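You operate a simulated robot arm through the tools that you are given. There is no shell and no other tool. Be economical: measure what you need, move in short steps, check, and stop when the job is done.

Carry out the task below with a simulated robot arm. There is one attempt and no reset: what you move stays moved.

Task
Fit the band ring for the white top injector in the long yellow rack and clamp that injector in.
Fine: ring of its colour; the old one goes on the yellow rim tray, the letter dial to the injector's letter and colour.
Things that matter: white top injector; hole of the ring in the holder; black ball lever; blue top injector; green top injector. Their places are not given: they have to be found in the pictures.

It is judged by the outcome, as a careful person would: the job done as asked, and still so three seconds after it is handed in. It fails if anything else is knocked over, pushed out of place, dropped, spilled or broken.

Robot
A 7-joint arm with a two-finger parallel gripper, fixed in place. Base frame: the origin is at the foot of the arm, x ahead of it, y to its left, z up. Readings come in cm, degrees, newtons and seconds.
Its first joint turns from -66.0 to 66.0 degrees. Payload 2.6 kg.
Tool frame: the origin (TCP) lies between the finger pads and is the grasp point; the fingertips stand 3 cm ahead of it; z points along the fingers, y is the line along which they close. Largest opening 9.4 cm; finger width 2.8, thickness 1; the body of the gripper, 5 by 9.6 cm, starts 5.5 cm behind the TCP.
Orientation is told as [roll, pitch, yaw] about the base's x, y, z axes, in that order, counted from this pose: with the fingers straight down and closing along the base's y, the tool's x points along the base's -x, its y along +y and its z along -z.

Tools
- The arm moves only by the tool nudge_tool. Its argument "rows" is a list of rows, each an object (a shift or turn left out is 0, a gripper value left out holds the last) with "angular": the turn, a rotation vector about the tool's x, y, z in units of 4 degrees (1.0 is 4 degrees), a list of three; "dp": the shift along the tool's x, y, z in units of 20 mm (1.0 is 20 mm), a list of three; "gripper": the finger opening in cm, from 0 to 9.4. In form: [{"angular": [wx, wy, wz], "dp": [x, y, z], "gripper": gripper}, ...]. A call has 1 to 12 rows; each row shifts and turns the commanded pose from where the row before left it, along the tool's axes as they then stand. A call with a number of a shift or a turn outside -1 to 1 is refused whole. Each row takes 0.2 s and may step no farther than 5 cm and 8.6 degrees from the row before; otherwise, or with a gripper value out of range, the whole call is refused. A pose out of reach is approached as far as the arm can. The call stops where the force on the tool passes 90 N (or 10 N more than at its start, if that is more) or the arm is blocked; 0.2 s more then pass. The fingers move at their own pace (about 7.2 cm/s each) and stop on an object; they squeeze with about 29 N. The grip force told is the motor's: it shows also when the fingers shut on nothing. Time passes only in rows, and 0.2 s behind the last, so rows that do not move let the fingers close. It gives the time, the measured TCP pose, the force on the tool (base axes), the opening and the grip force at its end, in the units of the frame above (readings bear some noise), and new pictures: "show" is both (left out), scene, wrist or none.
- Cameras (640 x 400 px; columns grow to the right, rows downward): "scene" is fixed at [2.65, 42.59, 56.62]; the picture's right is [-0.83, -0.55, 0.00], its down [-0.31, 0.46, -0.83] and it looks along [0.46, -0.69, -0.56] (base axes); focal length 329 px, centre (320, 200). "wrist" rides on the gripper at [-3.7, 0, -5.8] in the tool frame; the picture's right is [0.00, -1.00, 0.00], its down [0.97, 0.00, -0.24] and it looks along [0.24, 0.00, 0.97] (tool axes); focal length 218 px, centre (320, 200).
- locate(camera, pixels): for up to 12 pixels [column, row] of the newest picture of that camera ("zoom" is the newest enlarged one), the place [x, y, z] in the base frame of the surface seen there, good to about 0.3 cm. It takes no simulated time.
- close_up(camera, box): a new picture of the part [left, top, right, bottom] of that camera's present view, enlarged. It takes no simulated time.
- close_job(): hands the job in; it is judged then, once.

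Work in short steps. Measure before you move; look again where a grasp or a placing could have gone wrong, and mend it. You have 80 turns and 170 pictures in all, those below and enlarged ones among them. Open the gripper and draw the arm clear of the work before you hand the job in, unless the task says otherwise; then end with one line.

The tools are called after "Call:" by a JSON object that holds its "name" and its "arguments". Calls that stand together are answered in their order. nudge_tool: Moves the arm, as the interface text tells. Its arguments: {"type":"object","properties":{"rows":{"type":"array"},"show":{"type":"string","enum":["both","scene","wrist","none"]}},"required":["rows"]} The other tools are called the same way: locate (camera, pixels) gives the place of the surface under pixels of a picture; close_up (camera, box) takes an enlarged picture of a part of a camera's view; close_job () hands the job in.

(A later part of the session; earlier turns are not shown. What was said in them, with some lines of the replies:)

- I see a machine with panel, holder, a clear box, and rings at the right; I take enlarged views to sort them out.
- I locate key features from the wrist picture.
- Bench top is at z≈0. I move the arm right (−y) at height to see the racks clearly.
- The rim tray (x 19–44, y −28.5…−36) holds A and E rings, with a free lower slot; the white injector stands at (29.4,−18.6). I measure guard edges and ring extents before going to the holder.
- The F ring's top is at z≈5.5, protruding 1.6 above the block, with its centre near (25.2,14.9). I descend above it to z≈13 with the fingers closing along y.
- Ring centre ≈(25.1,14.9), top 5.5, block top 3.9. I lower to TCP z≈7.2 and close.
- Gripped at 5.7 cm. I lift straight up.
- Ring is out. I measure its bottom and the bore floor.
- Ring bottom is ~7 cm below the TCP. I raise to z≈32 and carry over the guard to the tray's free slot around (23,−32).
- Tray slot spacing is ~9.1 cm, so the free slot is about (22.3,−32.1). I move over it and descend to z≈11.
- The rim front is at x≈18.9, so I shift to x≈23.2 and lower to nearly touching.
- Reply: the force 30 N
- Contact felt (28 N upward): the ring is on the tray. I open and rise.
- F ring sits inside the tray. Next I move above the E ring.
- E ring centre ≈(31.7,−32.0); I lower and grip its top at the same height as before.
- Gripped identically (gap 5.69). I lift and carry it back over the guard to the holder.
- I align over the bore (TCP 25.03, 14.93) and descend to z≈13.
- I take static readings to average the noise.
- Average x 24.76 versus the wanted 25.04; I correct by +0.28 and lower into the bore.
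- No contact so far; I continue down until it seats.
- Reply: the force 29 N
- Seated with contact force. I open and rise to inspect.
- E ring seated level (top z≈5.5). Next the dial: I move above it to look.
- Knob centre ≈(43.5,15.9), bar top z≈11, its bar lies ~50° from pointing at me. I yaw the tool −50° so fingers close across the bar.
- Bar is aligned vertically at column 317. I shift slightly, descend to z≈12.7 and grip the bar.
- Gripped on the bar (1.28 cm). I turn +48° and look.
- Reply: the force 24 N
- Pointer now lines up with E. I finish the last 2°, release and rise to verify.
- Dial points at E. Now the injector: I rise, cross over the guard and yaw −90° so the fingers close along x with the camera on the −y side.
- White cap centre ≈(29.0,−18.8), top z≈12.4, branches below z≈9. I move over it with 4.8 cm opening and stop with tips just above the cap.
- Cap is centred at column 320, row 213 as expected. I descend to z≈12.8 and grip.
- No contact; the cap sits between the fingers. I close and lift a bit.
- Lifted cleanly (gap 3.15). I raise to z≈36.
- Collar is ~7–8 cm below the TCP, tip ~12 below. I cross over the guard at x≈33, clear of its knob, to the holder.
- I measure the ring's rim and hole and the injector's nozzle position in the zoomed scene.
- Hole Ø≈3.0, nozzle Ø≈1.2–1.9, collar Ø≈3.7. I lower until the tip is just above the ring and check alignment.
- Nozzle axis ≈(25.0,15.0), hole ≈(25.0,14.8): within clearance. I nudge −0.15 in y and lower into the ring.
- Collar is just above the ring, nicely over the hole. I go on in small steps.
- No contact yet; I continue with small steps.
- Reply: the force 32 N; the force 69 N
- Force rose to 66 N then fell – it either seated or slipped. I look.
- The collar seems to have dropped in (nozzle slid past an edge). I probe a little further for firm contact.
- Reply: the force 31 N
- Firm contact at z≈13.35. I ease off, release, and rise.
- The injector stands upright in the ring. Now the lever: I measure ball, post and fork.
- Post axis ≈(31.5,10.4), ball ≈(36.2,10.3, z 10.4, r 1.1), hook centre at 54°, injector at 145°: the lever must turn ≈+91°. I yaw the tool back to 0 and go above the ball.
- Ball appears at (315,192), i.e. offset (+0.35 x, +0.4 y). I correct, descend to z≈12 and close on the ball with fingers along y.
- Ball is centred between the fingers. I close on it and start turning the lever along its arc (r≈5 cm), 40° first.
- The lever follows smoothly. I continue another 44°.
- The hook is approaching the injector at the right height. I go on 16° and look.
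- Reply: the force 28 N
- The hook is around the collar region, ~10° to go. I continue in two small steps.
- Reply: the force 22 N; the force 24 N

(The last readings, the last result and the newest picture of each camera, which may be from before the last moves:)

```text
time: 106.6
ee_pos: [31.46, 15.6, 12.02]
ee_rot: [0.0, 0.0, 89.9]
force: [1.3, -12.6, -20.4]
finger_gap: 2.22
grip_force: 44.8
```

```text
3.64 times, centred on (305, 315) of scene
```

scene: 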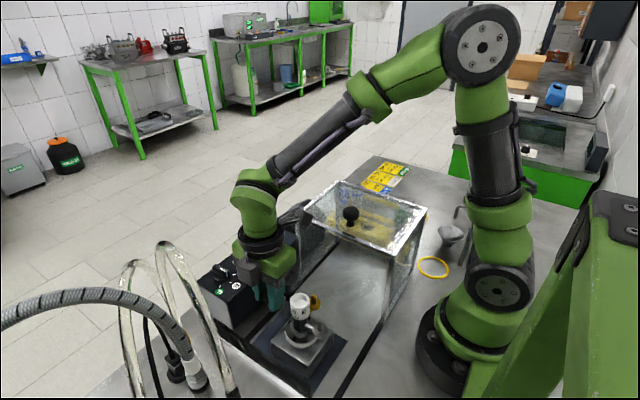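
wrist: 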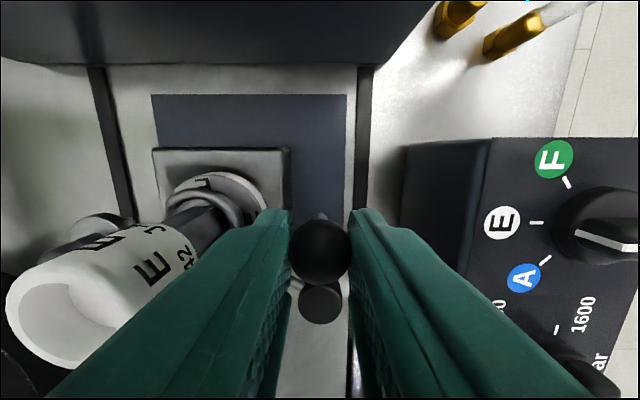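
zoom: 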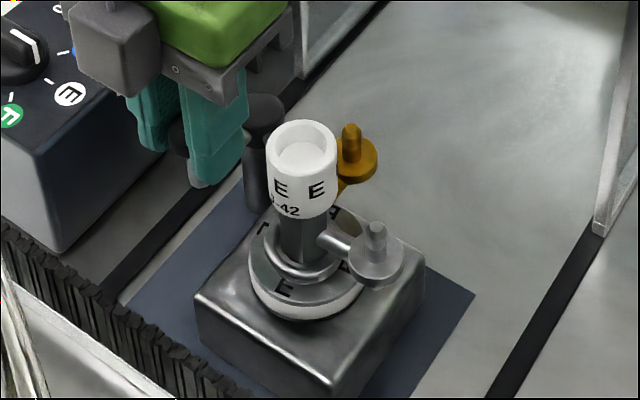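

The hook now embraces the injector above its collar. I test 2° further for a stop.

Call:
{"name": "nudge_tool", "arguments": {"rows": [{"dp": [0.003, 0.087, 0], "angular": [0, 0, -0.5]}, {}], "show": "none"}}

Call:
{"name": "nudge_tool", "arguments": {"rows": [{"dp": [0.003, 0.087, 0], "angular": [0, 0, -0.5]}, {}], "show": "none"}}

Call:
{"name": "close_up", "arguments": {"camera": "scene", "box": [260, 260, 350, 370]}}

```text
time: 107.2
ee_pos: [31.43, 15.53, 12.04]
ee_rot: [-0.2, -0.1, 92.2]
force: [16.0, -3.1, -35.4]
finger_gap: 2.2
grip_force: 44.5
```

```text
time: 107.8
ee_pos: [31.38, 15.48, 12.1]
ee_rot: [-0.4, -0.1, 94.2]
force: [26.4, -0.3, -31.0]
finger_gap: 2.21
grip_force: 45.4
```

```text
3.64 times, centred on (305, 315) of scene
```

zoom: 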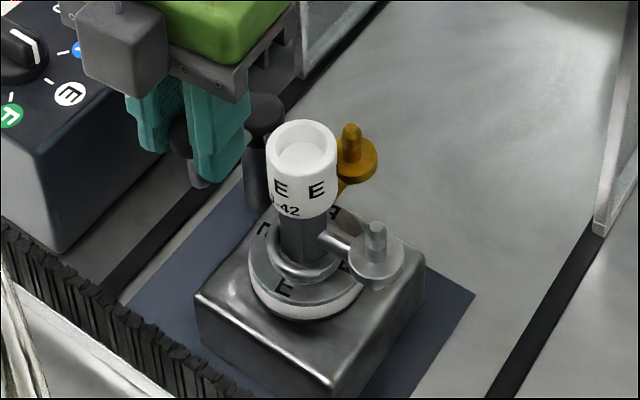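

Resistance builds (26 N) and the ball no longer advances: the lever is at its stop. I release and rise.

Call:
{"name": "nudge_tool", "arguments": {"rows": [{"dp": [0, -0.08, 0], "gripper": 2.6}, {"gripper": 3.6}, {}, {"dp": [0, 0, -0.5]}, {"dp": [0, 0, -1]}, {"dp": [0, 0, -1]}, {"dp": [0, 0, -1]}, {"dp": [0, 0, -1]}, {"dp": [0, 0, -1]}, {"dp": [0, 0, -1]}], "show": "both"}}

Call:
{"name": "close_up", "arguments": {"camera": "scene", "box": [200, 220, 360, 370]}}

Call:
{"name": "close_up", "arguments": {"camera": "wrist", "box": [220, 100, 440, 300]}}

```text
time: 110.0
ee_pos: [31.37, 15.69, 24.91]
ee_rot: [0.0, 0.1, 93.9]
force: [-0.3, 1.0, -0.5]
finger_gap: 3.56
grip_force: 0.0
```

scene: 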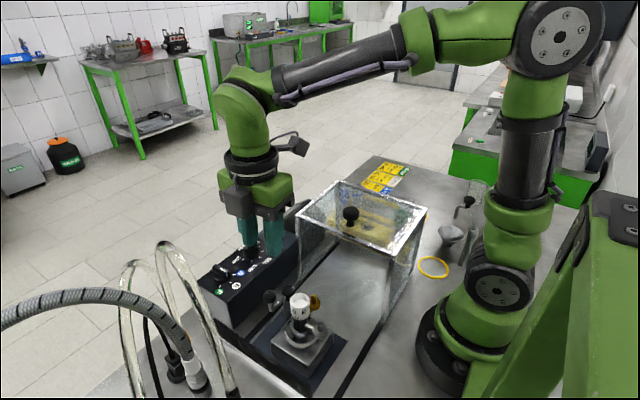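
wrist: 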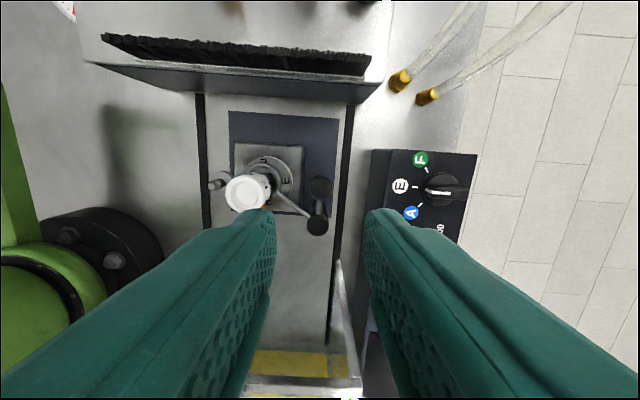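

```text
2.67 times, centred on (280, 295) of scene
```

zoom: 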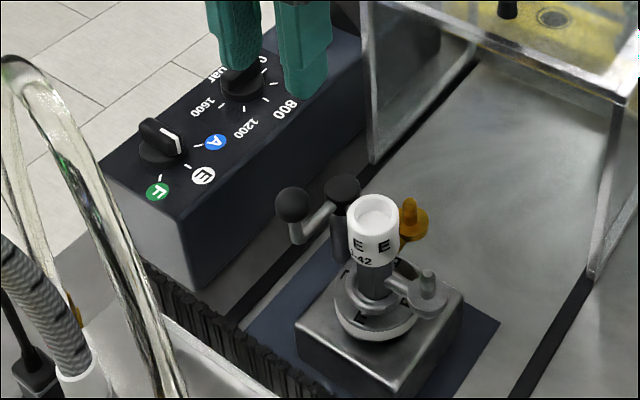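

```text
2.00 times, centred on (330, 200) of wrist
```

zoom: 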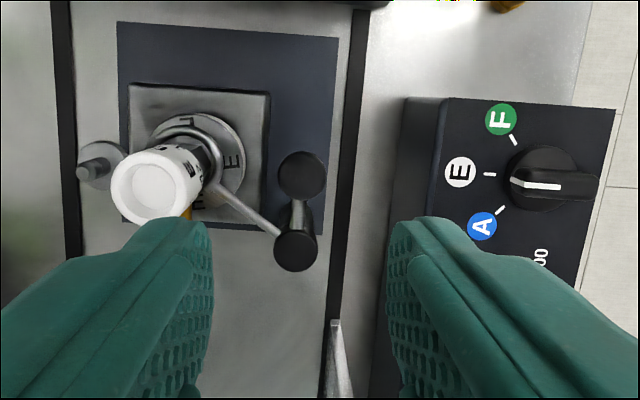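

Everything looks clamped and the dial reads E. I draw the arm up and clear, then take a final look.

Call:
{"name": "nudge_tool", "arguments": {"rows": [{"dp": [0, 0, -1], "gripper": 6.0}, {"dp": [0, 0, -1]}, {"dp": [0, 0, -1]}, {"dp": [0, 0, -1]}, {"dp": [0, 0, -1]}, {"dp": [0, 0, -1]}, {"dp": [1, 0, 0]}, {"dp": [1, 0, 0]}, {"dp": [1, 0, 0]}, {"dp": [1, 0, 0]}, {"dp": [1, 0, 0]}, {}], "show": "both"}}

Call:
{"name": "close_up", "arguments": {"camera": "scene", "box": [200, 220, 360, 370]}}

Call:
{"name": "close_up", "arguments": {"camera": "wrist", "box": [180, 80, 460, 300]}}

```text
time: 112.6
ee_pos: [31.88, 5.61, 37.05]
ee_rot: [0.0, 0.0, 94.0]
force: [0.8, 0.0, 0.0]
finger_gap: 5.97
grip_force: 0.0
```

scene: 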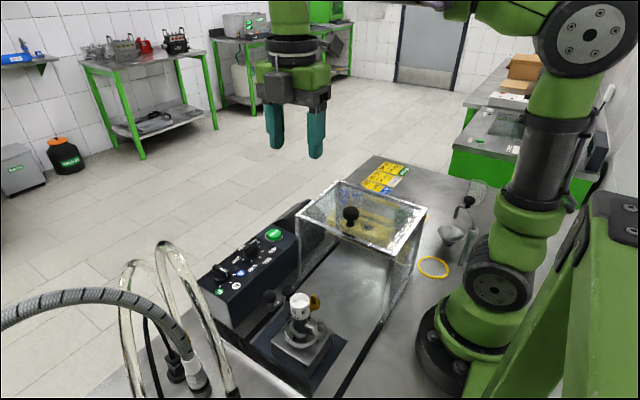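
wrist: 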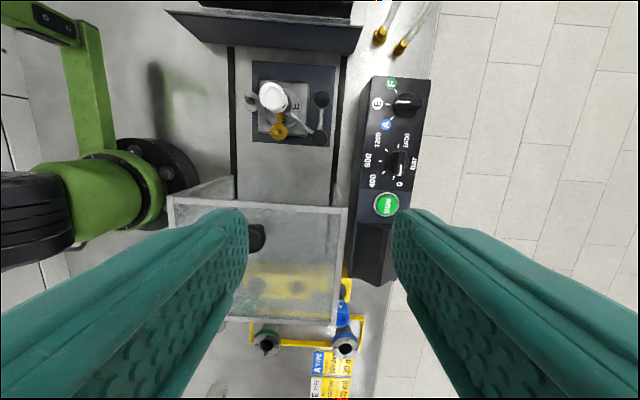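

```text
2.67 times, centred on (280, 295) of scene
```

zoom: 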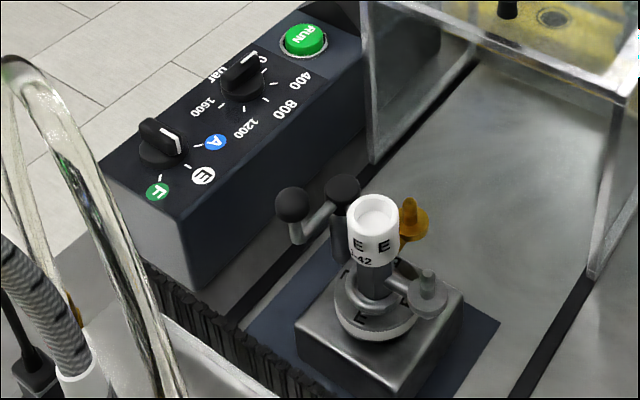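

```text
1.82 times, centred on (320, 190) of wrist
```

zoom: 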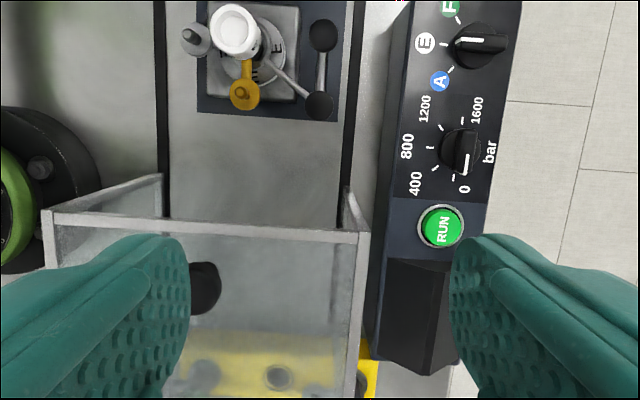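

All is in place: E ring fitted, white injector clamped, F ring on the tray, dial on E, arm clear. I hand in.

Call:
{"name": "close_job", "arguments": {}}

```text
The job is handed in.
```

The white-banded E ring is in the holder and the white top injector is clamped in it. The old F ring is on the yellow rim tray, the letter dial is on E, and the arm is drawn clear with the gripper open.
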